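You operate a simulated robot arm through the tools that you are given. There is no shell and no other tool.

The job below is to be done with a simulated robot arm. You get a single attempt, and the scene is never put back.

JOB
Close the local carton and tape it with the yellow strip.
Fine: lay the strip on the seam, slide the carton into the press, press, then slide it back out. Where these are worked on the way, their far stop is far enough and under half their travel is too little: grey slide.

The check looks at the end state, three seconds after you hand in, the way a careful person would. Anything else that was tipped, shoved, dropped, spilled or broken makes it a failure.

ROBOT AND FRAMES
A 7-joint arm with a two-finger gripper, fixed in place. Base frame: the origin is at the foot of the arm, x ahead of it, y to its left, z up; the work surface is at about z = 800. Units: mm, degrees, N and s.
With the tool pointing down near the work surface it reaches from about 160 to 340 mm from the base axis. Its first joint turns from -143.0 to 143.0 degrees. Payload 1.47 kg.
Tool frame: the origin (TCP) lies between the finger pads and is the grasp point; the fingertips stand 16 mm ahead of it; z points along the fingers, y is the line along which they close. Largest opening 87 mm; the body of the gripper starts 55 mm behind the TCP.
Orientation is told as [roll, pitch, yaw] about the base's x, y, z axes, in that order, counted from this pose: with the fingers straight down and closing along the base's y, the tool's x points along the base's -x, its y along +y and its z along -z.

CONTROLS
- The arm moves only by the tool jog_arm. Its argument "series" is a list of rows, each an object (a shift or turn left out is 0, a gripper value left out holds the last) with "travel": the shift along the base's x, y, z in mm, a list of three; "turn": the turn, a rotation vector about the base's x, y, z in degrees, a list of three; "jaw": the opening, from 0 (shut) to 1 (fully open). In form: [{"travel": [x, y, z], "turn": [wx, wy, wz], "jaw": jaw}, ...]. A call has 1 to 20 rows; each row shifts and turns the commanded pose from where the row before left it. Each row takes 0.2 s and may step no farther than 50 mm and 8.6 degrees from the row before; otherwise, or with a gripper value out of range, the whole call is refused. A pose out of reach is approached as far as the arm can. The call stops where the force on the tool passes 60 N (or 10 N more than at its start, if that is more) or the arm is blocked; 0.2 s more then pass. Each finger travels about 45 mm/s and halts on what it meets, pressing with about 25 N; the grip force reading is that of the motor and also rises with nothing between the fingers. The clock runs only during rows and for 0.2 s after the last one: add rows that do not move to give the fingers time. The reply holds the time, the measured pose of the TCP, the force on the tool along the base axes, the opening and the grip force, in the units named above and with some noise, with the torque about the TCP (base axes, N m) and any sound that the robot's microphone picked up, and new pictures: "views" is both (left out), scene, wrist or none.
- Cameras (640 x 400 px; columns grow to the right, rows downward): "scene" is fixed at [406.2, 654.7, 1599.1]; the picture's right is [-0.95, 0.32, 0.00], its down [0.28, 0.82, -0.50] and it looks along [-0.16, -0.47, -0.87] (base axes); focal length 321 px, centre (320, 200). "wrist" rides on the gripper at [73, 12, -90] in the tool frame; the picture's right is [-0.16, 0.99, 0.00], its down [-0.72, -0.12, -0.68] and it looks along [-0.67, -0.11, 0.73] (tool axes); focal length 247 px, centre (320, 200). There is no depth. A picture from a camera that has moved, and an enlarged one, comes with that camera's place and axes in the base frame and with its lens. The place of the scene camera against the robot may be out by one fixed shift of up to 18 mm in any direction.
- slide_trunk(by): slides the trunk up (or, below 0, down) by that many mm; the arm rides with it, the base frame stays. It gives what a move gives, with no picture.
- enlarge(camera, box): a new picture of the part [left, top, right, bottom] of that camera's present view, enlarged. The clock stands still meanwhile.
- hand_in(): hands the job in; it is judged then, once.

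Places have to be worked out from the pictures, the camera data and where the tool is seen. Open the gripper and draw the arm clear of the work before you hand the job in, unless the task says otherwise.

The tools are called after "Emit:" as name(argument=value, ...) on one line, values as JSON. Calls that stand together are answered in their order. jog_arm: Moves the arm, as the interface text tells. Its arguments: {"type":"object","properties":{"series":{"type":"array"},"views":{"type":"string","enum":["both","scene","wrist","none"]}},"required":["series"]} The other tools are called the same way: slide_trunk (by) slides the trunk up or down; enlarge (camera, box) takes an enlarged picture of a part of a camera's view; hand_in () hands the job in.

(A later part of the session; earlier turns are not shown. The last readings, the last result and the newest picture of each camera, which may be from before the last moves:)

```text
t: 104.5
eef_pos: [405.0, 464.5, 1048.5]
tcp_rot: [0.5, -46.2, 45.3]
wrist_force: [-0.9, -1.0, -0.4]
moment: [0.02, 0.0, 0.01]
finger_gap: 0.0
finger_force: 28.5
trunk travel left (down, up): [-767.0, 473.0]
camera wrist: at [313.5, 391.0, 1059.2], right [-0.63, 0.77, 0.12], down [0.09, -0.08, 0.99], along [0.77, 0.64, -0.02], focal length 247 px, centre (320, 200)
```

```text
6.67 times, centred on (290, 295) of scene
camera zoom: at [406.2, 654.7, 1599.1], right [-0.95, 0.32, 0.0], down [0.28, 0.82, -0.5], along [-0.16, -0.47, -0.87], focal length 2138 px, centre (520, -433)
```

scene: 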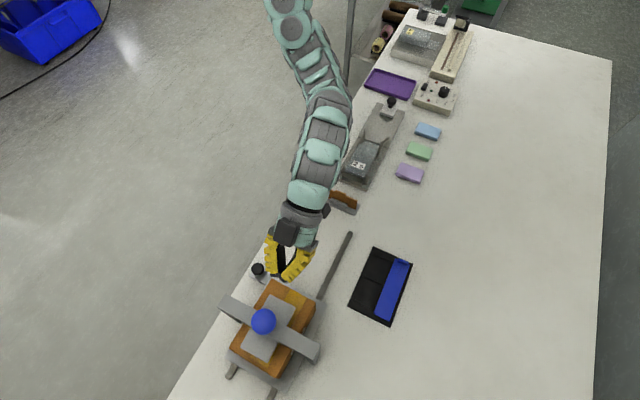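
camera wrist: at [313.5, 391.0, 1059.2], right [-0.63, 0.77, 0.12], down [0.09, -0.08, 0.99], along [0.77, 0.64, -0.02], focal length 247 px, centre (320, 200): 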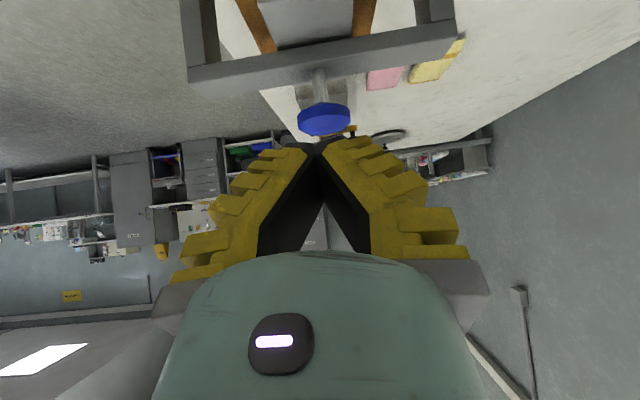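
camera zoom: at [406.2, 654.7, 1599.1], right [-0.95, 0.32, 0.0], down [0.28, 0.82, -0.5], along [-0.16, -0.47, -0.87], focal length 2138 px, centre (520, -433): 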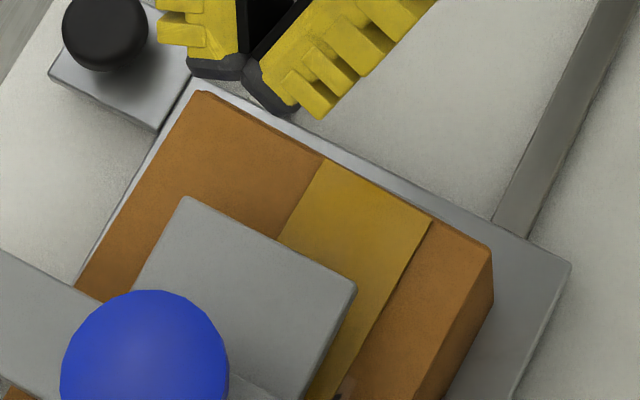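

The strip now seems shifted about 13 mm toward the rear relative to the seam, and its tab is not visible. I reduce the tilt and take a closer look with the wrist camera.

Emit:
jog_arm(series=[{"travel": [-10, -10, 0], "turn": [-5, 5, 0]}, {"travel": [-10, -10, 0], "turn": [-5, 5, 0]}, {"travel": [-5, -5, 0], "turn": [-5, 5, 0]}, {"travel": [0, 0, 0], "turn": [-4, 4, 0]}, {}, {}], views="wrist")

Emit:
enlarge(camera="wrist", box=[200, 0, 460, 180])

```text
t: 105.9
eef_pos: [379.5, 440.4, 1051.5]
tcp_rot: [0.6, -19.4, 45.1]
wrist_force: [0.1, 0.1, -0.4]
moment: [-0.01, 0.02, 0.04]
finger_gap: 0.1
finger_force: 28.1
trunk travel left (down, up): [-767.0, 473.0]
camera wrist: at [300.7, 378.1, 1110.7], right [-0.6, 0.8, 0.06], down [0.41, 0.24, 0.88], along [0.69, 0.55, -0.47], focal length 247 px, centre (320, 200)
```

wrist: 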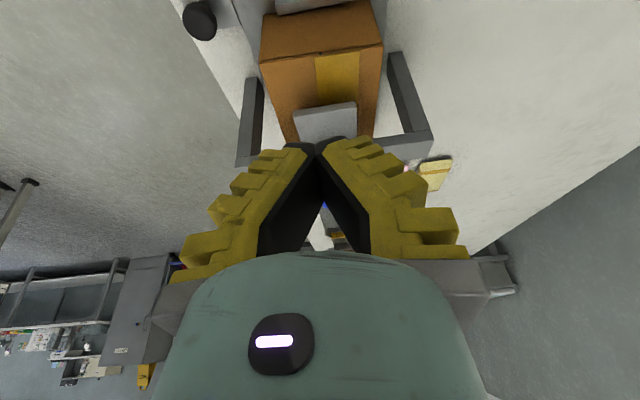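

```text
2.22 times, centred on (330, 90) of wrist
camera zoom: at [300.7, 378.1, 1110.7], right [-0.6, 0.8, 0.06], down [0.41, 0.24, 0.88], along [0.69, 0.55, -0.47], focal length 549 px, centre (298, 444)
```

zoom: 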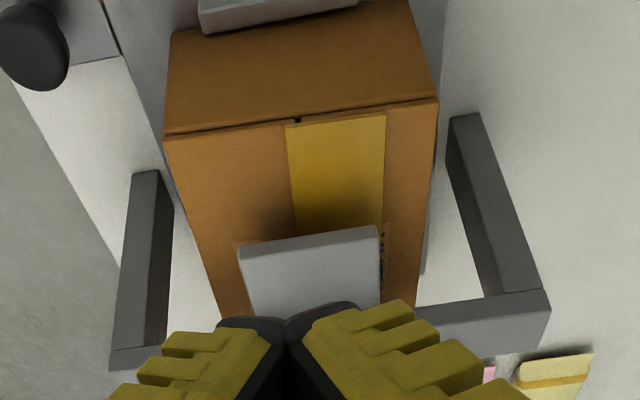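

The strip is pressed flat with its tab gone, covering the seam but off-centre toward the rear. I will slide the carton back out, where I can inspect and test it; first I reposition the trunk and arm for gripping the knob again.

Emit:
slide_trunk(by=135)

Emit:
jog_arm(series=[{"travel": [-3, -3, -45], "jaw": 0.5}, {"travel": [-3, -3, -45]}, {"travel": [0, 0, -45]}, {"travel": [25, -25, 0], "turn": [2.7, -2.7, 0]}, {"travel": [25, -25, 0], "turn": [2.7, -2.7, 0]}, {"travel": [24, -24, 0]}, {}, {}], views="both")

```text
t: 107.6
eef_pos: [378.5, 440.0, 1184.6]
tcp_rot: [0.6, -19.4, 45.3]
wrist_force: [0.1, -0.2, 0.4]
moment: [0.0, 0.01, 0.03]
finger_gap: 0.1
finger_force: 28.6
trunk travel left (down, up): [-902.0, 338.0]
```

```text
t: 109.4
eef_pos: [447.7, 360.1, 1051.0]
tcp_rot: [0.7, -27.0, 45.2]
wrist_force: [-0.5, 0.2, 0.5]
moment: [-0.02, 0.05, 0.02]
finger_gap: 49.2
finger_force: 4.2
trunk travel left (down, up): [-902.0, 338.0]
camera wrist: at [363.4, 293.5, 1097.3], right [-0.6, 0.79, 0.08], down [0.32, 0.15, 0.93], along [0.73, 0.59, -0.35], focal length 247 px, centre (320, 200)
```

scene: 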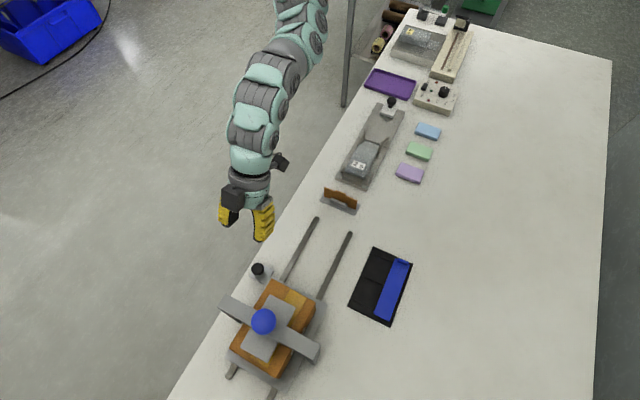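
wrist: 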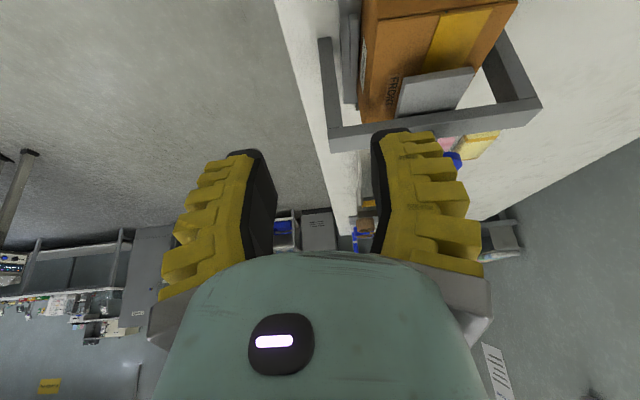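

Now at S≈571, N≈62 above the knob's lane. I lower with the trunk by 130 mm and look at the knob.

Emit:
slide_trunk(by=-130)

Emit:
jog_arm(series=[{"travel": [-3, -3, 0]}, {}], views="wrist")

Emit:
enlarge(camera="wrist", box=[240, 40, 640, 290])

```text
t: 111.0
eef_pos: [447.5, 361.0, 919.6]
tcp_rot: [0.6, -27.0, 45.1]
wrist_force: [0.1, -0.4, -1.2]
moment: [-0.02, 0.02, 0.0]
finger_gap: 49.0
finger_force: 3.6
trunk travel left (down, up): [-772.0, 468.0]
```

```text
t: 111.5
eef_pos: [444.4, 357.4, 920.9]
tcp_rot: [0.5, -27.0, 45.1]
wrist_force: [0.4, -0.4, 0.1]
moment: [0.0, -0.04, 0.01]
finger_gap: 49.3
finger_force: 3.7
trunk travel left (down, up): [-772.0, 468.0]
camera wrist: at [360.5, 290.7, 967.5], right [-0.6, 0.79, 0.08], down [0.32, 0.15, 0.93], along [0.73, 0.59, -0.35], focal length 247 px, centre (320, 200)
```

wrist: 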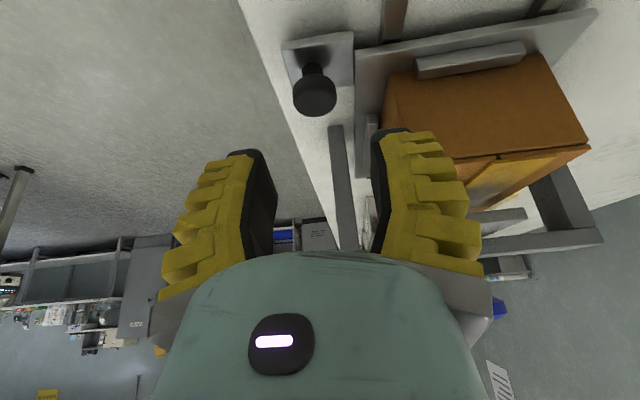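

```text
1.60 times, centred on (440, 165) of wrist
camera zoom: at [360.5, 290.7, 967.5], right [-0.6, 0.79, 0.08], down [0.32, 0.15, 0.93], along [0.73, 0.59, -0.35], focal length 395 px, centre (128, 256)
```

zoom: 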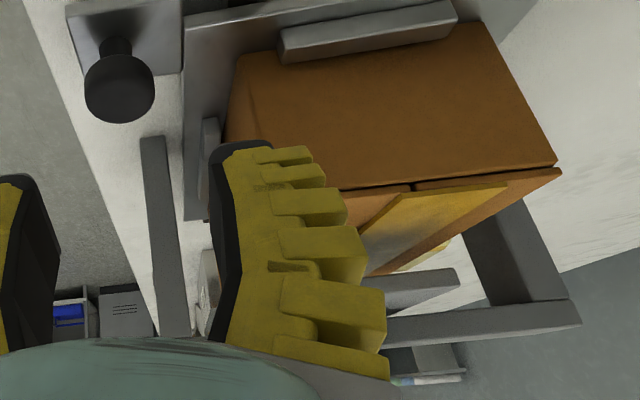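

Knob located at S≈590, N≈60. I advance so that the fingers straddle it, then grip.

Emit:
jog_arm(series=[{"travel": [5.2, 6.2, -26]}, {"travel": [5.2, 6.2, -26]}, {"travel": [5.2, 6.2, -26]}, {}], views="both")

```text
t: 112.5
eef_pos: [459.9, 376.8, 842.0]
tcp_rot: [0.7, -27.1, 45.0]
wrist_force: [-0.3, 0.1, -0.2]
moment: [0.01, -0.02, 0.02]
finger_gap: 49.0
finger_force: 3.6
trunk travel left (down, up): [-772.0, 468.0]
camera wrist: at [376.5, 309.7, 889.4], right [-0.6, 0.79, 0.08], down [0.32, 0.15, 0.93], along [0.73, 0.59, -0.35], focal length 247 px, centre (320, 200)
```

scene: 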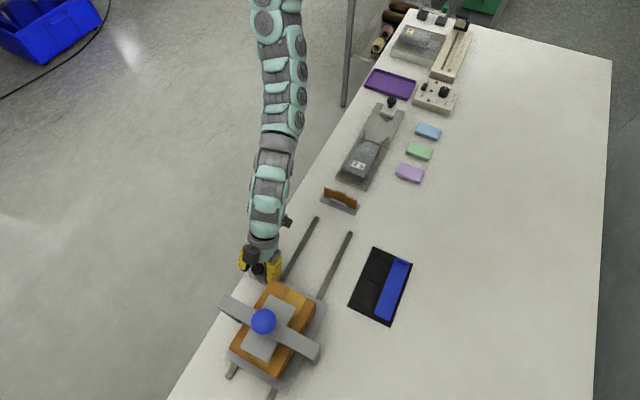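
wrist: 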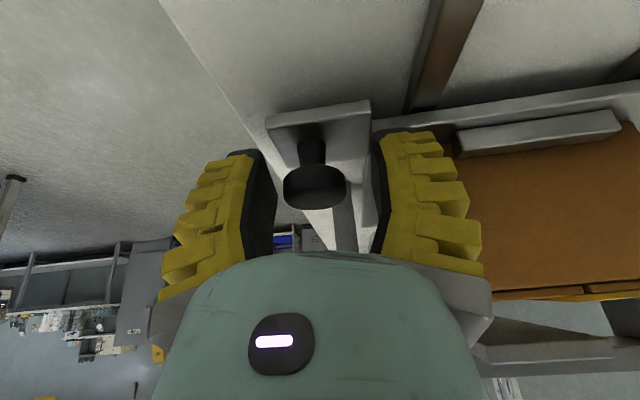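

The fingers straddle the knob. I grip it and start sliding the carton back out gently.

Emit:
jog_arm(series=[{"jaw": 0.3}, {"jaw": 0.2}, {"jaw": 0.2}, {"jaw": 0.2}], views="none")

Emit:
jog_arm(series=[{"travel": [-2, -2, 0]}, {"travel": [-4, -4, 0], "turn": [-0.6, 0.6, 0]}, {"travel": [-5, -5, 0], "turn": [-0.8, 0.8, 0]}, {"travel": [-5, -5, 0], "turn": [-0.8, 0.8, 0]}, {"travel": [-5, -5, 0], "turn": [-0.8, 0.8, 0]}, {}], views="both")

```text
t: 113.5
eef_pos: [461.9, 375.2, 842.9]
tcp_rot: [0.5, -27.0, 45.2]
wrist_force: [4.5, -2.9, -1.9]
moment: [0.05, -0.07, -0.05]
finger_gap: 27.2
finger_force: 7.1
trunk travel left (down, up): [-772.0, 468.0]
```

```text
t: 115.0
eef_pos: [438.9, 353.7, 843.6]
tcp_rot: [0.5, -22.7, 45.1]
wrist_force: [4.0, -5.3, 0.1]
moment: [-0.08, 0.02, -0.02]
finger_gap: 28.1
finger_force: 8.0
trunk travel left (down, up): [-772.0, 468.0]
camera wrist: at [358.3, 289.4, 896.6], right [-0.6, 0.8, 0.07], down [0.37, 0.2, 0.91], along [0.71, 0.57, -0.42], focal length 247 px, centre (320, 200)
```

scene: 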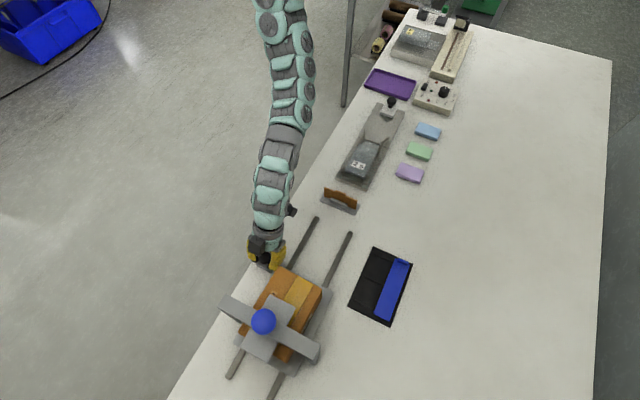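
wrist: 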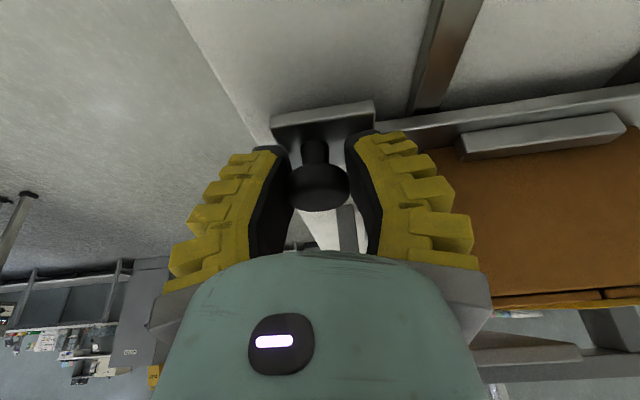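

The slide follows smoothly. I continue pulling out while reducing the tilt.

Emit:
jog_arm(series=[{"travel": [-5, -6.5, 0], "turn": [-1, 1, 0]}, {"travel": [-5.5, -6.5, 0], "turn": [-1, 1, 0]}, {"travel": [-6, -6, 0], "turn": [-1, 1, 0]}, {"travel": [-6, -6, 0], "turn": [-1, 1, 0]}, {"travel": [-6, -6, 0], "turn": [-1, 1, 0]}, {"travel": [-6, -6, 0], "turn": [-1, 1, 0]}, {}], views="scene")

Emit:
enlarge(camera="scene", box=[225, 235, 345, 365])

```text
t: 116.5
eef_pos: [406.1, 318.9, 842.8]
tcp_rot: [0.6, -14.4, 45.2]
wrist_force: [3.7, -2.5, 1.9]
moment: [-0.06, -0.05, -0.02]
finger_gap: 26.6
finger_force: 6.6
trunk travel left (down, up): [-772.0, 468.0]
```

scene: 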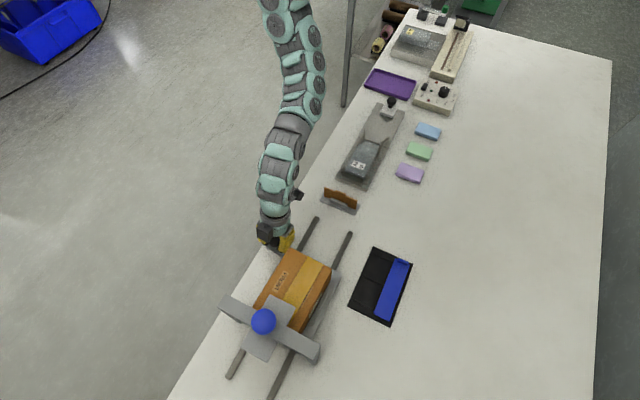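

```text
3.08 times, centred on (285, 300) of scene
camera zoom: at [406.2, 654.7, 1599.1], right [-0.95, 0.32, 0.0], down [0.28, 0.82, -0.5], along [-0.16, -0.47, -0.87], focal length 987 px, centre (428, -108)
```

zoom: 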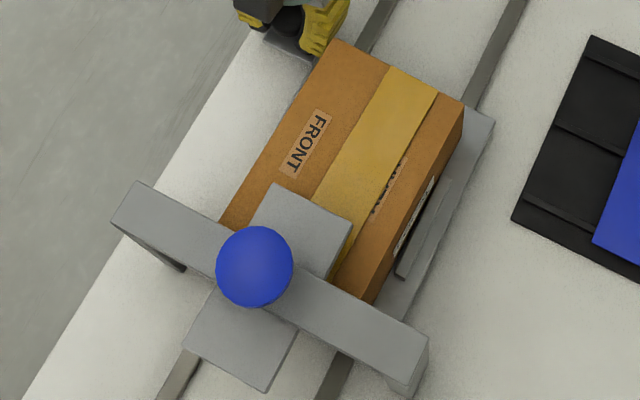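

The strip keeps its place on the carton as it moves. I continue pulling out toward the home stop.

Emit:
jog_arm(series=[{"travel": [-6, -6, 0], "turn": [-1, 1, 0]}, {"travel": [-6, -6, 0], "turn": [-1, 1, 0]}, {"travel": [-6, -6, 0], "turn": [-1, 1, 0]}, {"travel": [-6, -6, 0], "turn": [-1, 1, 0]}, {"travel": [-6, -6, 0], "turn": [-1, 1, 0]}, {"travel": [-6, -6, 0], "turn": [-1, 1, 0]}, {"travel": [-6, -6, 0], "turn": [-1, 1, 0]}, {"travel": [-6, -6, 0], "turn": [-1, 1, 0]}, {"travel": [-6, -6, 0], "turn": [-1, 1, 0]}, {}], views="both")

```text
t: 118.8
eef_pos: [351.3, 263.6, 842.7]
tcp_rot: [0.6, -1.5, 45.2]
wrist_force: [2.6, -2.8, 3.3]
moment: [-0.04, 0.01, -0.01]
finger_gap: 21.9
finger_force: 30.0
trunk travel left (down, up): [-772.0, 468.0]
camera wrist: at [289.0, 218.0, 930.9], right [-0.59, 0.81, 0.02], down [0.58, 0.41, 0.7], along [0.56, 0.42, -0.72], focal length 247 px, centre (320, 200)
```

scene: 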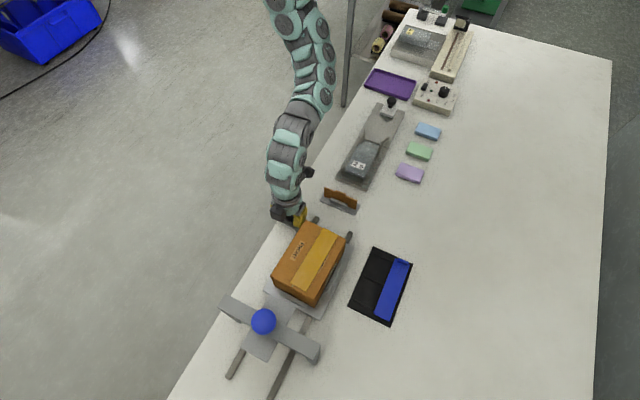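
wrist: 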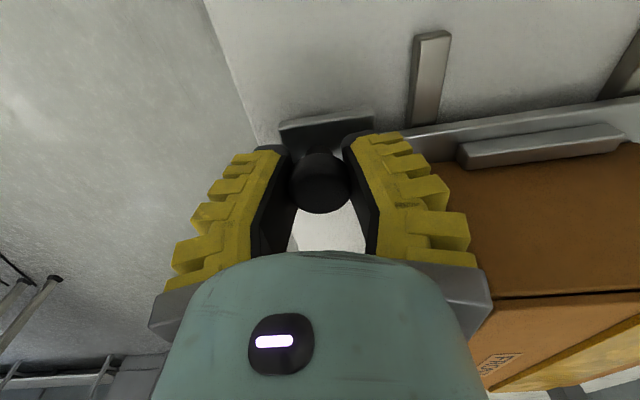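

Only about 30 mm remain to the home stop; I continue slowly.

Emit:
jog_arm(series=[{"travel": [-5, -5, 0]}, {"travel": [-5, -5, 0]}, {"travel": [-5, -5, 0]}, {"travel": [-4, -4, 0]}, {}], views="both")

```text
t: 120.0
eef_pos: [331.9, 244.8, 843.2]
tcp_rot: [0.6, -1.6, 45.2]
wrist_force: [3.9, -2.7, 5.5]
moment: [0.18, -0.2, -0.04]
finger_gap: 22.1
finger_force: 29.7
trunk travel left (down, up): [-772.0, 468.0]
camera wrist: at [270.0, 199.1, 930.6], right [-0.59, 0.81, 0.02], down [0.58, 0.41, 0.7], along [0.56, 0.42, -0.71], focal length 247 px, centre (320, 200)
```

scene: 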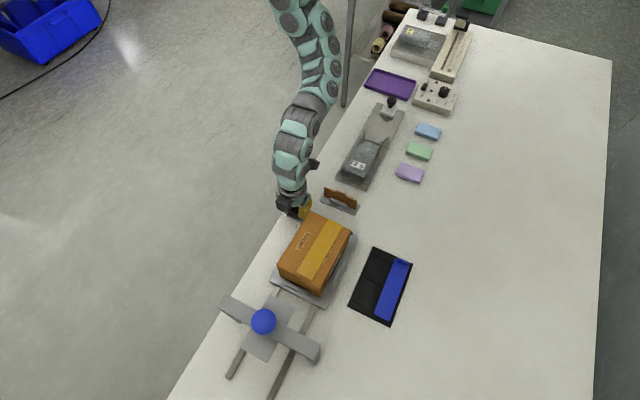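
wrist: 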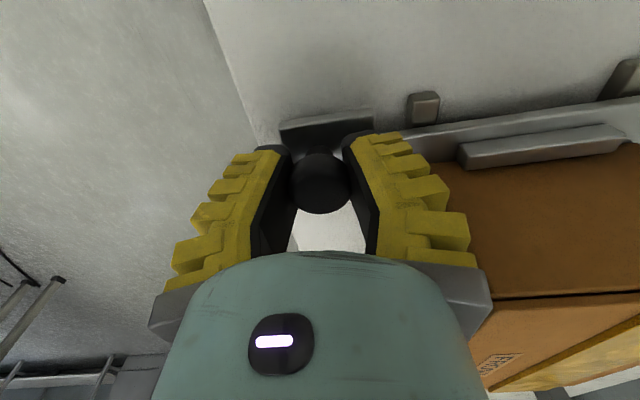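

At S≈408; a few more millimetres to feel the home stop.

Emit:
jog_arm(series=[{"travel": [-2, -2, 0]}, {"travel": [-2, -2, 0]}, {}], views="none")

Emit:
jog_arm(series=[{"travel": [-2, -2, 0]}, {}], views="wrist")

```text
t: 120.8
eef_pos: [329.7, 242.4, 843.3]
tcp_rot: [0.7, -2.0, 45.2]
wrist_force: [13.9, 6.9, -16.4]
moment: [0.23, -0.21, -0.02]
finger_gap: 21.6
finger_force: 30.4
trunk travel left (down, up): [-772.0, 468.0]
```

```text
t: 121.3
eef_pos: [329.9, 241.0, 845.3]
tcp_rot: [0.6, -2.1, 45.1]
wrist_force: [18.7, 12.3, -15.0]
moment: [0.45, -0.46, 0.0]
finger_gap: 20.4
finger_force: 30.3
trunk travel left (down, up): [-772.0, 468.0]
camera wrist: at [266.8, 196.0, 931.7], right [-0.59, 0.81, 0.02], down [0.58, 0.41, 0.7], along [0.56, 0.42, -0.71], focal length 247 px, centre (320, 200)
```

wrist: 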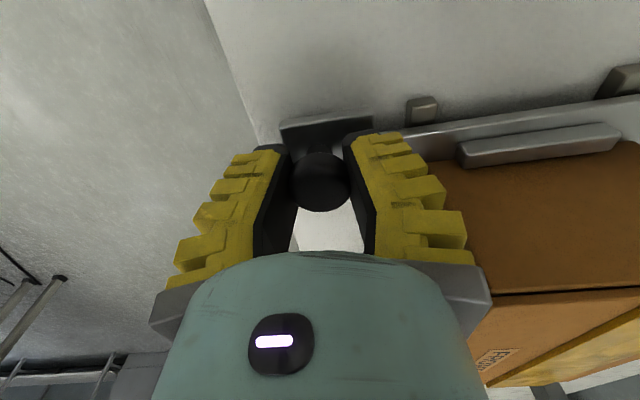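

The home stop is reached (22 N resistance at S≈404). I relax slightly, open the jaw, and lift straight up with the trunk.

Emit:
jog_arm(series=[{"travel": [2, 2, -1]}, {"jaw": 0.35}, {"jaw": 0.5}, {}], views="none")

Emit:
slide_trunk(by=120)

Emit:
jog_arm(series=[{}], views="both")

Emit:
enlarge(camera="scene", box=[260, 195, 360, 305])

Emit:
enlarge(camera="wrist", box=[260, 0, 640, 240])

```text
t: 122.3
eef_pos: [327.1, 240.7, 841.5]
tcp_rot: [0.7, -1.5, 45.1]
wrist_force: [-0.6, -1.1, 0.1]
moment: [0.0, 0.01, 0.02]
finger_gap: 48.8
finger_force: 3.8
trunk travel left (down, up): [-772.0, 468.0]
```

```text
t: 123.8
eef_pos: [327.5, 240.8, 961.0]
tcp_rot: [0.7, -1.7, 45.2]
wrist_force: [-0.2, 0.9, 0.3]
moment: [-0.02, -0.01, -0.01]
finger_gap: 49.2
finger_force: 4.1
trunk travel left (down, up): [-892.0, 348.0]
```

```text
t: 124.2
eef_pos: [327.5, 241.4, 961.0]
tcp_rot: [0.7, -1.6, 45.2]
wrist_force: [-0.4, 0.2, -0.3]
moment: [-0.01, 0.02, 0.01]
finger_gap: 49.1
finger_force: 3.6
trunk travel left (down, up): [-892.0, 348.0]
camera wrist: at [264.9, 195.5, 1049.2], right [-0.59, 0.81, 0.02], down [0.59, 0.41, 0.7], along [0.56, 0.42, -0.72], focal length 247 px, centre (320, 200)
```

scene: 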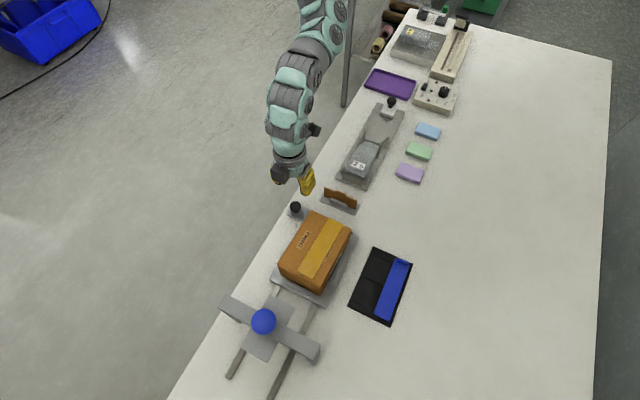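
wrist: 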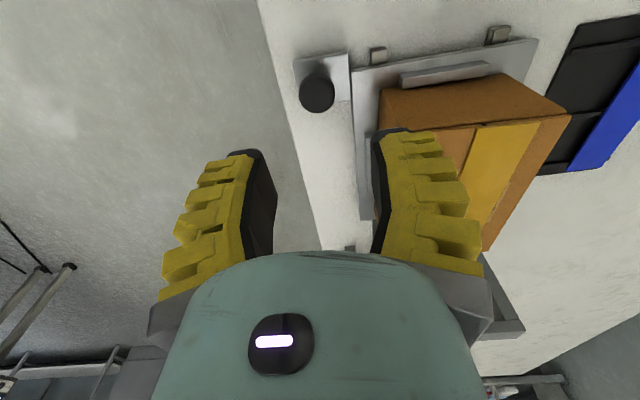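

```text
3.64 times, centred on (310, 250) of scene
camera zoom: at [406.2, 654.7, 1599.1], right [-0.95, 0.32, 0.0], down [0.28, 0.82, -0.5], along [-0.16, -0.47, -0.87], focal length 1166 px, centre (356, 18)
```

zoom: 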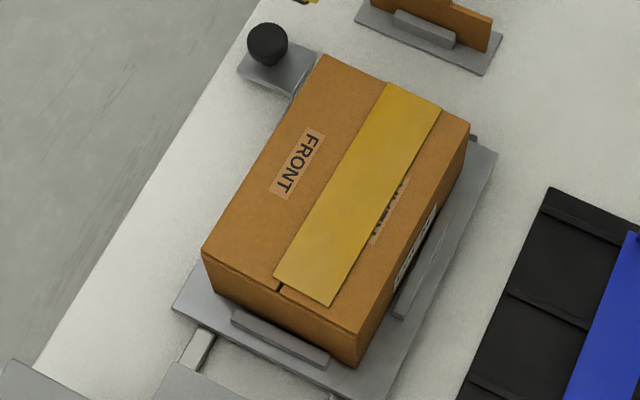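

```text
1.67 times, centred on (450, 120) of wrist
camera zoom: at [264.9, 195.5, 1049.2], right [-0.59, 0.81, 0.02], down [0.59, 0.41, 0.7], along [0.56, 0.42, -0.72], focal length 412 px, centre (103, 333)
```

zoom: 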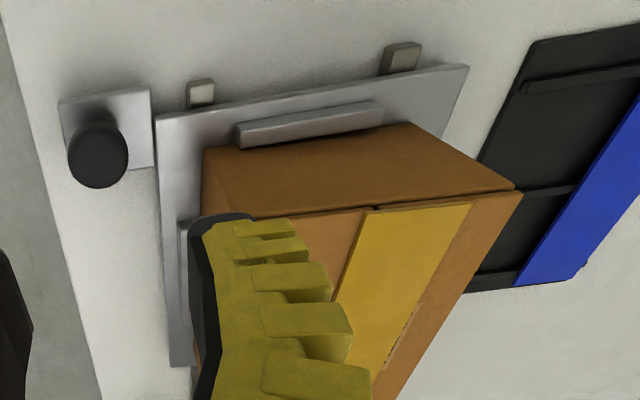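

The carton is back at its home stop, closed, with the strip covering the seam but offset roughly 15 mm to the rear. I want to know whether it is bonded or still loose, so I'll move to the rear side of the strip and nudge its edge very gently.

Emit:
jog_arm(series=[{"turn": [-1.6, 0.6, 0], "jaw": 0.0}, {"travel": [-15, 40, 5]}, {"travel": [-15, 40, 5]}, {"travel": [-12, 42, 0]}, {"travel": [-10, 41, 0]}, {}, {}], views="both")

```text
t: 125.8
eef_pos: [275.1, 403.8, 971.0]
tcp_rot: [-0.1, 0.0, 45.2]
wrist_force: [0.7, -0.1, -0.9]
moment: [0.0, -0.02, -0.02]
finger_gap: 0.0
finger_force: 25.1
trunk travel left (down, up): [-892.0, 348.0]
camera wrist: at [214.4, 361.3, 1060.7], right [-0.59, 0.81, 0.0], down [0.59, 0.43, 0.68], along [0.55, 0.4, -0.73], focal length 247 px, centre (320, 200)
```

scene: 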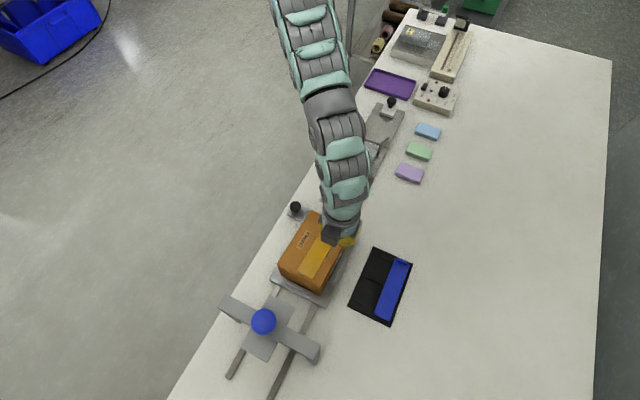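
wrist: 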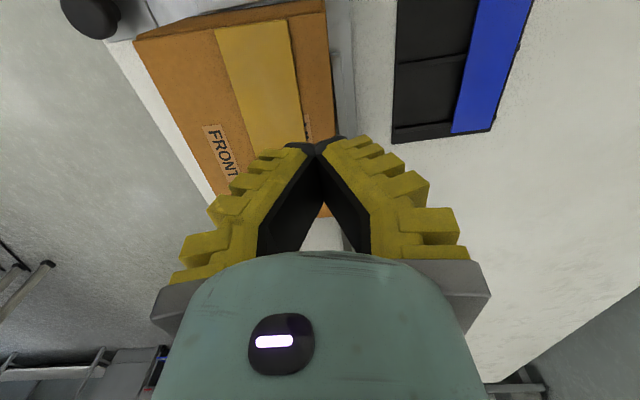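

The strip's rear edge is at about N≈-81, leaving a ~19 mm band of rear flap. I adjust the trunk for reach, then lower the closed fingers onto that band next to the strip.

Emit:
jog_arm(series=[{"travel": [-2, 2, 40]}, {"travel": [0, 0, 40]}, {}], views="none")

Emit:
slide_trunk(by=-120)

Emit:
jog_arm(series=[{"travel": [0, 0, -12]}, {}], views="both")

Emit:
enlarge(camera="scene", box=[275, 205, 375, 305])

```text
t: 126.7
eef_pos: [273.6, 406.0, 1051.6]
tcp_rot: [0.0, 0.0, 45.0]
wrist_force: [0.4, -0.7, 0.1]
moment: [-0.02, 0.01, 0.0]
finger_gap: 0.0
finger_force: 25.5
trunk travel left (down, up): [-892.0, 348.0]
```

```text
t: 128.2
eef_pos: [272.6, 405.3, 931.5]
tcp_rot: [0.0, 0.0, 45.2]
wrist_force: [-0.4, -0.3, 0.2]
moment: [-0.01, -0.05, -0.02]
finger_gap: 0.0
finger_force: 24.9
trunk travel left (down, up): [-772.0, 468.0]
```

```text
t: 128.8
eef_pos: [272.6, 404.9, 918.8]
tcp_rot: [0.0, 0.0, 45.0]
wrist_force: [-0.5, 0.0, 0.1]
moment: [-0.01, -0.02, 0.0]
finger_gap: 0.3
finger_force: 24.6
trunk travel left (down, up): [-772.0, 468.0]
camera wrist: at [212.3, 362.6, 1008.6], right [-0.59, 0.81, 0.0], down [0.59, 0.43, 0.68], along [0.55, 0.4, -0.73], focal length 247 px, centre (320, 200)
```

scene: 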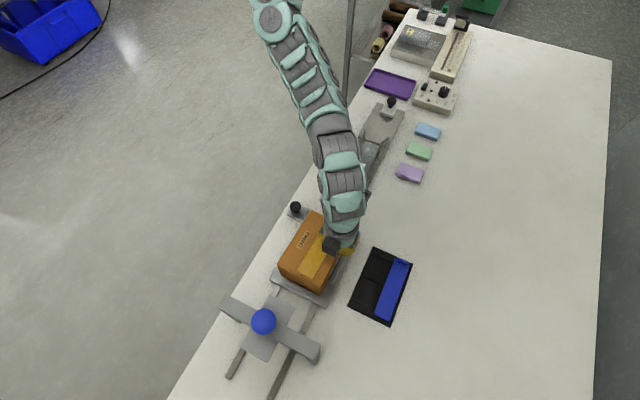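
wrist: 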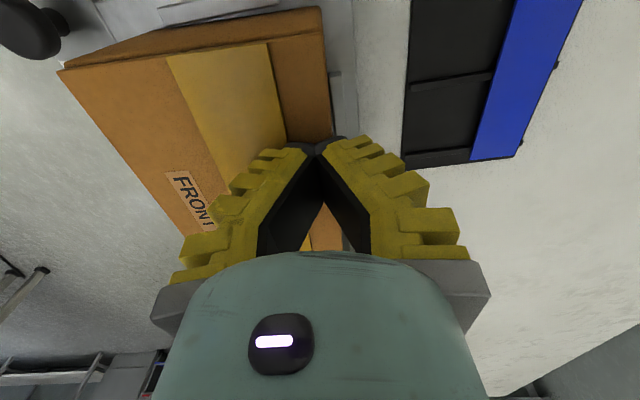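

```text
4.00 times, centred on (325, 255) of scene
camera zoom: at [406.2, 654.7, 1599.1], right [-0.95, 0.32, 0.0], down [0.28, 0.82, -0.5], along [-0.16, -0.47, -0.87], focal length 1283 px, centre (300, -20)
```

zoom: 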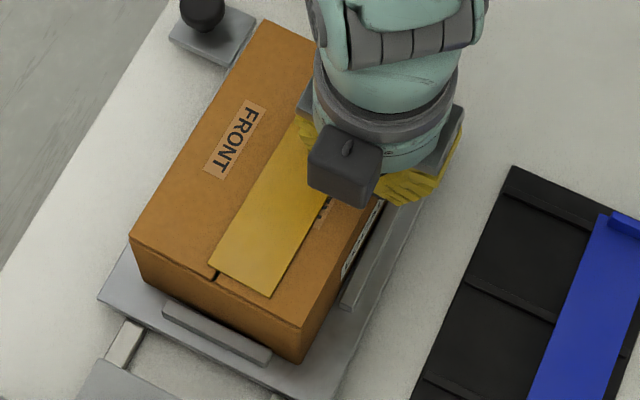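

Fingertips are just beside the strip edge. I lower to touch the rear flap lightly.

Emit:
jog_arm(series=[{"travel": [0, 0, -8]}, {"travel": [0, 0, -3]}, {}], views="none")

Emit:
jog_arm(series=[{"travel": [0, 0, -2]}, {"travel": [0, 0, -1]}, {}], views="wrist")

```text
t: 129.6
eef_pos: [276.1, 410.0, 913.1]
tcp_rot: [0.2, -0.6, 45.1]
wrist_force: [2.1, -1.8, 36.4]
moment: [-0.23, -0.09, 0.02]
finger_gap: 5.9
finger_force: 25.3
trunk travel left (down, up): [-772.0, 468.0]
```

```text
t: 130.2
eef_pos: [278.9, 414.2, 912.8]
tcp_rot: [0.4, -1.3, 45.0]
wrist_force: [3.5, -3.7, 35.8]
moment: [-0.31, -0.08, -0.01]
finger_gap: 6.0
finger_force: 24.7
trunk travel left (down, up): [-772.0, 468.0]
stopped in row 3: the force on the tool passed its limit at 61 N (the readings are from after the stop); the commanded pose is now the measured one
camera wrist: at [216.5, 368.1, 1000.1], right [-0.59, 0.81, 0.01], down [0.59, 0.42, 0.69], along [0.56, 0.41, -0.72], focal length 247 px, centre (320, 200)
```

wrist: 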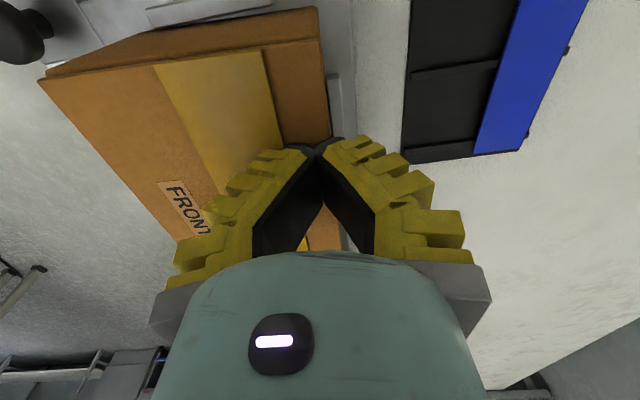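

Contact came earlier than expected (flap top here is about z=896). I ease off until only a light touch remains.

Emit:
jog_arm(series=[{"travel": [0, 0, 2]}, {}], views="none")

Emit:
jog_arm(series=[{"travel": [0, 0, 1]}, {}], views="scene")

Emit:
enlarge(camera="scene", box=[275, 205, 375, 305])

```text
t: 130.8
eef_pos: [275.8, 411.1, 913.0]
tcp_rot: [0.3, -0.7, 45.1]
wrist_force: [2.2, -0.7, 32.1]
moment: [-0.27, -0.08, -0.11]
finger_gap: 6.0
finger_force: 25.0
trunk travel left (down, up): [-772.0, 468.0]
```

```text
t: 131.4
eef_pos: [275.5, 409.3, 911.4]
tcp_rot: [0.3, -0.4, 45.1]
wrist_force: [0.6, 0.5, 24.8]
moment: [-0.18, -0.08, 0.04]
finger_gap: 5.9
finger_force: 25.1
trunk travel left (down, up): [-772.0, 468.0]
```

scene: 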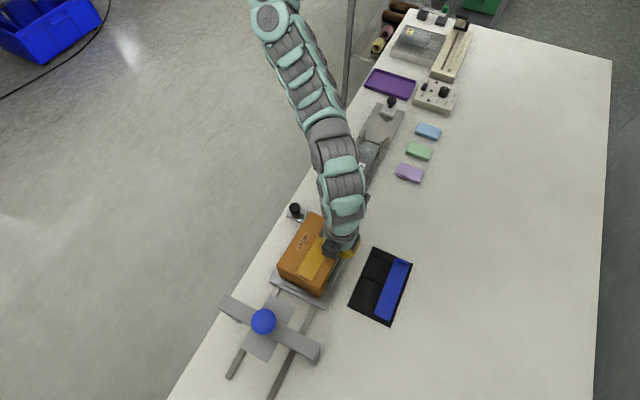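

```text
4.00 times, centred on (325, 255) of scene
camera zoom: at [406.2, 654.7, 1599.1], right [-0.95, 0.32, 0.0], down [0.28, 0.82, -0.5], along [-0.16, -0.47, -0.87], focal length 1283 px, centre (300, -20)
```

zoom: 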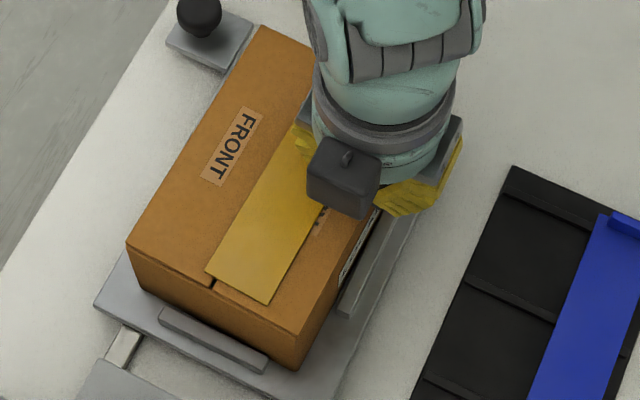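

Still about 25 N; I raise 2 mm more and then nudge toward the seam (+N) by a few millimetres.

Emit:
jog_arm(series=[{"travel": [0, 0, 2]}, {}], views="none")

Emit:
jog_arm(series=[{"travel": [1.5, -1.5, 0]}, {"travel": [1.5, -1.5, 0]}, {}], views="both")

Emit:
enlarge(camera="scene", box=[275, 205, 375, 305])

```text
t: 132.0
eef_pos: [273.1, 409.2, 913.0]
tcp_rot: [0.1, -0.3, 45.2]
wrist_force: [-1.1, 0.1, 12.2]
moment: [-0.15, -0.06, 0.02]
finger_gap: 6.0
finger_force: 25.2
trunk travel left (down, up): [-772.0, 468.0]
```

```text
t: 132.8
eef_pos: [276.5, 406.3, 913.9]
tcp_rot: [0.3, -0.4, 45.3]
wrist_force: [-3.6, 2.5, 8.8]
moment: [-0.04, 0.01, -0.02]
finger_gap: 6.0
finger_force: 24.9
trunk travel left (down, up): [-772.0, 468.0]
camera wrist: at [215.4, 362.2, 1002.5], right [-0.59, 0.81, 0.01], down [0.59, 0.43, 0.69], along [0.55, 0.41, -0.73], focal length 247 px, centre (320, 200)
```

scene: 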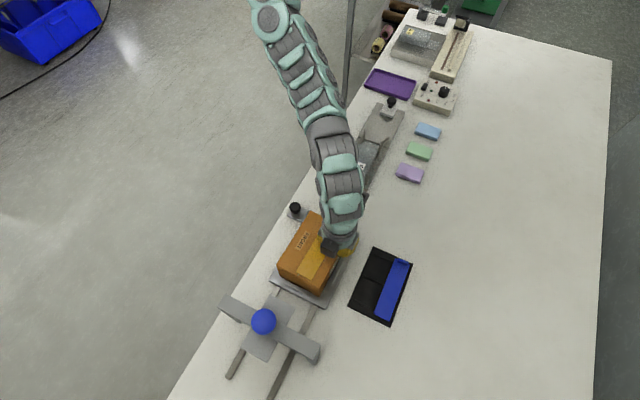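
wrist: 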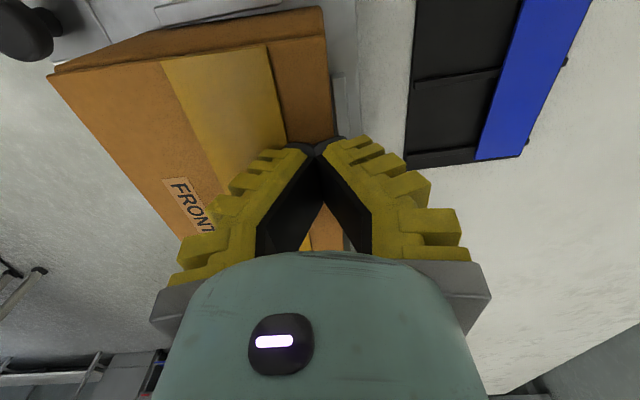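

```text
4.00 times, centred on (325, 255) of scene
camera zoom: at [406.2, 654.7, 1599.1], right [-0.95, 0.32, 0.0], down [0.28, 0.82, -0.5], along [-0.16, -0.47, -0.87], focal length 1283 px, centre (300, -20)
```

zoom: 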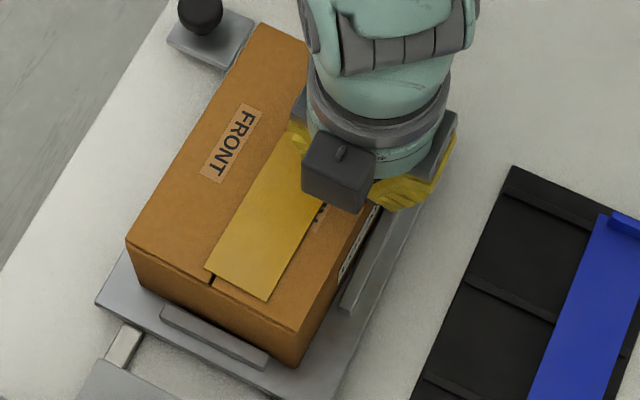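

No strip motion yet, only light friction. I nudge another 4 mm and compare.

Emit:
jog_arm(series=[{"travel": [1.5, -1.5, 0]}, {"travel": [1.5, -1.5, 0]}, {}], views="none")

Emit:
jog_arm(series=[{"travel": [1.5, -1.5, 0]}, {"travel": [1.5, -1.5, 0]}, {}], views="both")

Emit:
enlarge(camera="scene", box=[275, 205, 375, 305])

Emit:
enlarge(camera="wrist", box=[140, 0, 380, 180])

```text
t: 133.6
eef_pos: [280.6, 403.9, 913.5]
tcp_rot: [0.4, -0.5, 45.1]
wrist_force: [-3.1, 3.8, 7.2]
moment: [-0.07, -0.12, 0.02]
finger_gap: 0.0
finger_force: 25.4
trunk travel left (down, up): [-772.0, 468.0]
```

```text
t: 134.4
eef_pos: [283.2, 402.3, 913.1]
tcp_rot: [0.2, -0.4, 45.1]
wrist_force: [-3.7, 1.9, 17.4]
moment: [-0.08, -0.09, 0.05]
finger_gap: 0.0
finger_force: 24.5
trunk travel left (down, up): [-772.0, 468.0]
camera wrist: at [222.3, 356.5, 1002.4], right [-0.59, 0.81, 0.01], down [0.59, 0.42, 0.69], along [0.55, 0.41, -0.73], focal length 247 px, centre (320, 200)
```

scene: 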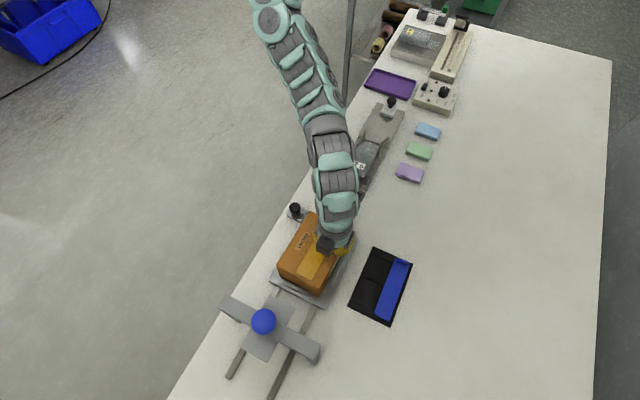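
wrist: 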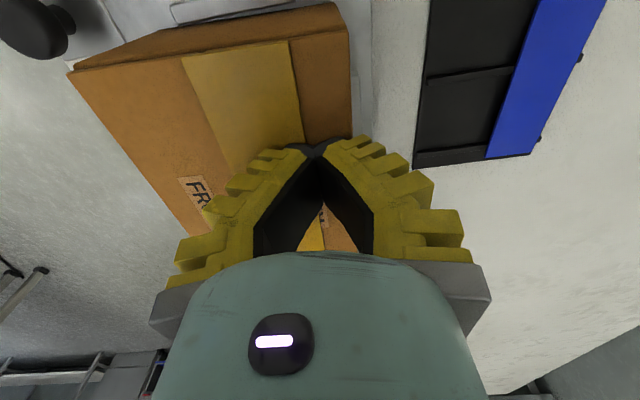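

```text
4.00 times, centred on (325, 255) of scene
camera zoom: at [406.2, 654.7, 1599.1], right [-0.95, 0.32, 0.0], down [0.28, 0.82, -0.5], along [-0.16, -0.47, -0.87], focal length 1283 px, centre (300, -20)
```

zoom: 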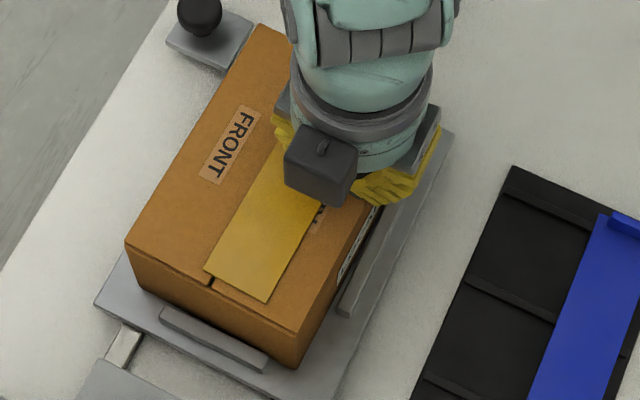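

```text
2.22 times, centred on (260, 90) of wrist
camera zoom: at [222.3, 356.5, 1002.4], right [-0.59, 0.81, 0.01], down [0.59, 0.42, 0.69], along [0.55, 0.41, -0.73], focal length 549 px, centre (453, 444)
```

zoom: 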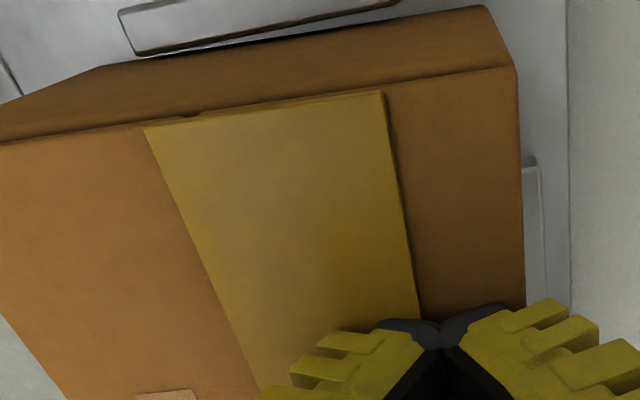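

The strip did not budge while the finger rode over its edge, which suggests it is bonded. For a decisive check I lift, put the fingertips on the middle of the strip with light pressure, and drag a few millimetres toward the seam.

Emit:
jog_arm(series=[{"travel": [0, 0, 10]}, {"travel": [13, -13, 0], "turn": [-0.6, 0.1, 0]}, {"travel": [0, 0, -5]}, {}], views="none")

Emit:
jog_arm(series=[{"travel": [0, 0, -2]}, {}], views="scene")

Emit:
enlarge(camera="scene", box=[275, 205, 375, 305])

```text
t: 135.4
eef_pos: [296.6, 384.6, 917.4]
tcp_rot: [-0.2, 0.2, 45.1]
wrist_force: [-0.7, -0.1, 0.2]
moment: [-0.02, -0.04, 0.0]
finger_gap: 0.2
finger_force: 24.8
trunk travel left (down, up): [-772.0, 468.0]
```

```text
t: 136.0
eef_pos: [297.2, 385.5, 915.4]
tcp_rot: [-0.1, 0.2, 45.1]
wrist_force: [-0.3, 0.9, 3.8]
moment: [-0.03, 0.0, -0.02]
finger_gap: 6.0
finger_force: 25.0
trunk travel left (down, up): [-772.0, 468.0]
```

scene: 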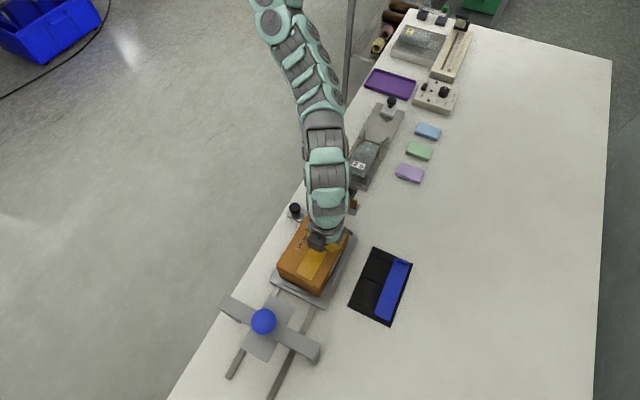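

```text
4.00 times, centred on (325, 255) of scene
camera zoom: at [406.2, 654.7, 1599.1], right [-0.95, 0.32, 0.0], down [0.28, 0.82, -0.5], along [-0.16, -0.47, -0.87], focal length 1283 px, centre (300, -20)
```

zoom: 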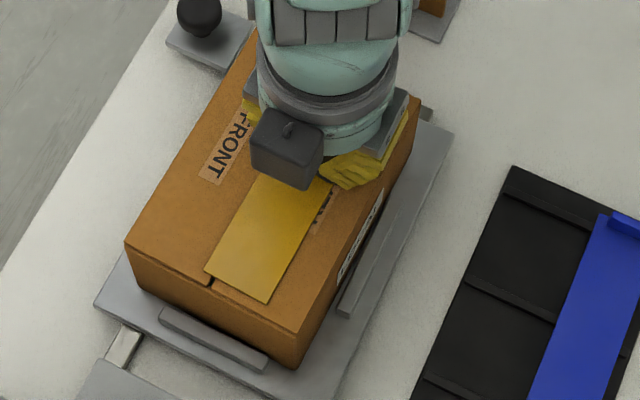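

Light contact (4 N) on the strip. I press one more millimetre and drag toward +N by about 8 mm, comparing the strip's far end against the seam.

Emit:
jog_arm(series=[{"travel": [0, 0, -1]}, {"travel": [2, -2, 0]}, {"travel": [2, -2, 0]}, {"travel": [2, -2, 0]}, {}], views="both")

Emit:
enlarge(camera="scene", box=[275, 205, 375, 305])

Emit:
enlarge(camera="wrist", box=[140, 0, 380, 180])

```text
t: 137.2
eef_pos: [301.8, 381.8, 915.8]
tcp_rot: [0.0, -0.1, 45.2]
wrist_force: [-0.6, 1.8, 7.6]
moment: [0.03, 0.01, -0.02]
finger_gap: 5.8
finger_force: 25.1
trunk travel left (down, up): [-772.0, 468.0]
camera wrist: at [241.2, 338.0, 1004.7], right [-0.59, 0.81, 0.0], down [0.59, 0.43, 0.68], along [0.55, 0.4, -0.73], focal length 247 px, centre (320, 200)
```

scene: 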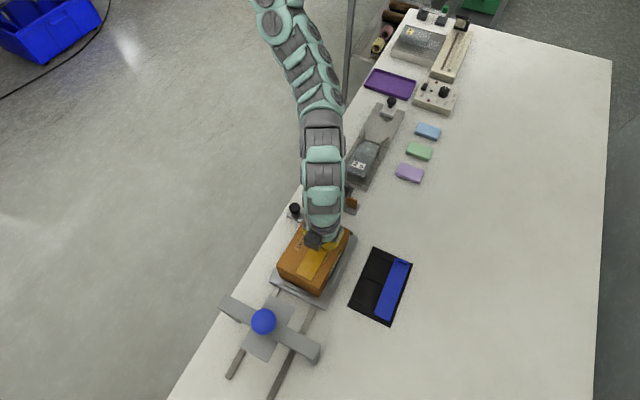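
wrist: 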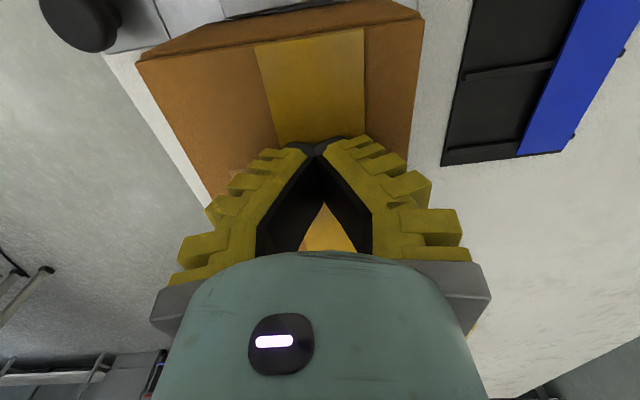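

```text
4.00 times, centred on (325, 255) of scene
camera zoom: at [406.2, 654.7, 1599.1], right [-0.95, 0.32, 0.0], down [0.28, 0.82, -0.5], along [-0.16, -0.47, -0.87], focal length 1283 px, centre (300, -20)
```

zoom: 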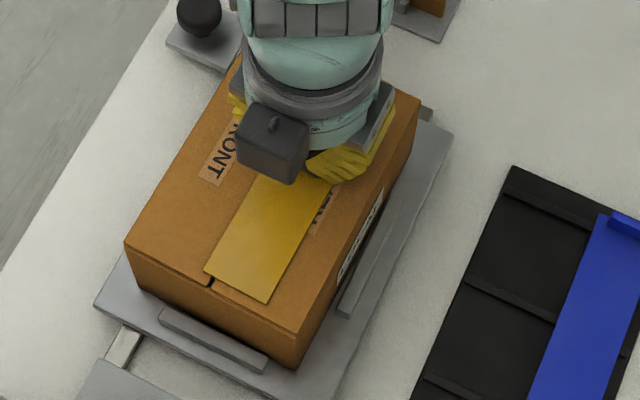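

```text
2.22 times, centred on (260, 90) of wrist
camera zoom: at [241.2, 338.0, 1004.7], right [-0.59, 0.81, 0.0], down [0.59, 0.43, 0.68], along [0.55, 0.4, -0.73], focal length 549 px, centre (453, 444)
```

zoom: 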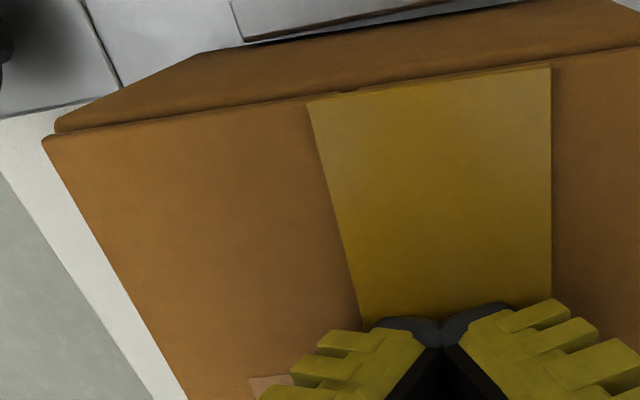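

Neither edge-nudging nor dragging moved the strip, so it is firmly bonded by the press. The slide crept a few millimetres outward from my contacts, so I drag it back toward its home stop with the fingertips on top.

Emit:
jog_arm(series=[{"travel": [0, 0, -1]}, {"travel": [-2, -2, 0]}, {"travel": [-2, -2, 0]}, {"travel": [-2, -2, 0]}, {"travel": [-2, -2, 0]}, {}], views="scene")

Emit:
enlarge(camera="scene", box=[275, 205, 375, 305])

```text
t: 138.6
eef_pos: [295.2, 373.6, 914.1]
tcp_rot: [-0.3, -0.1, 45.1]
wrist_force: [3.4, 2.3, 11.8]
moment: [0.03, -0.01, -0.02]
finger_gap: 5.9
finger_force: 24.9
trunk travel left (down, up): [-772.0, 468.0]
```

scene: 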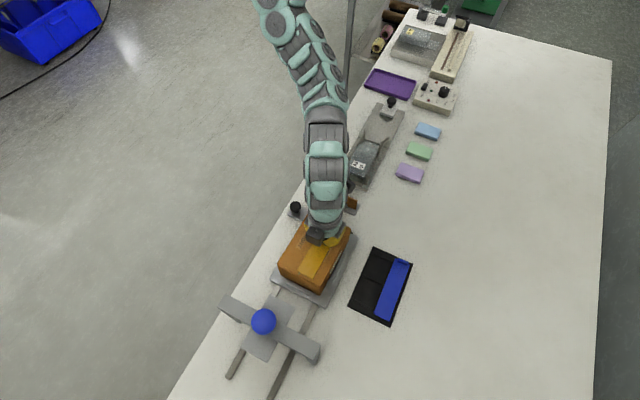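

```text
4.00 times, centred on (325, 255) of scene
camera zoom: at [406.2, 654.7, 1599.1], right [-0.95, 0.32, 0.0], down [0.28, 0.82, -0.5], along [-0.16, -0.47, -0.87], focal length 1283 px, centre (300, -20)
```

zoom: 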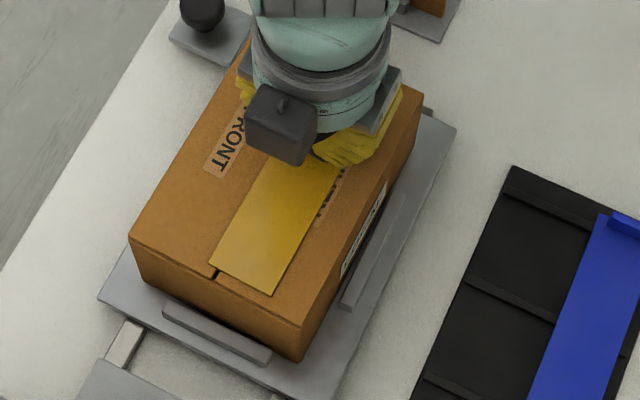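

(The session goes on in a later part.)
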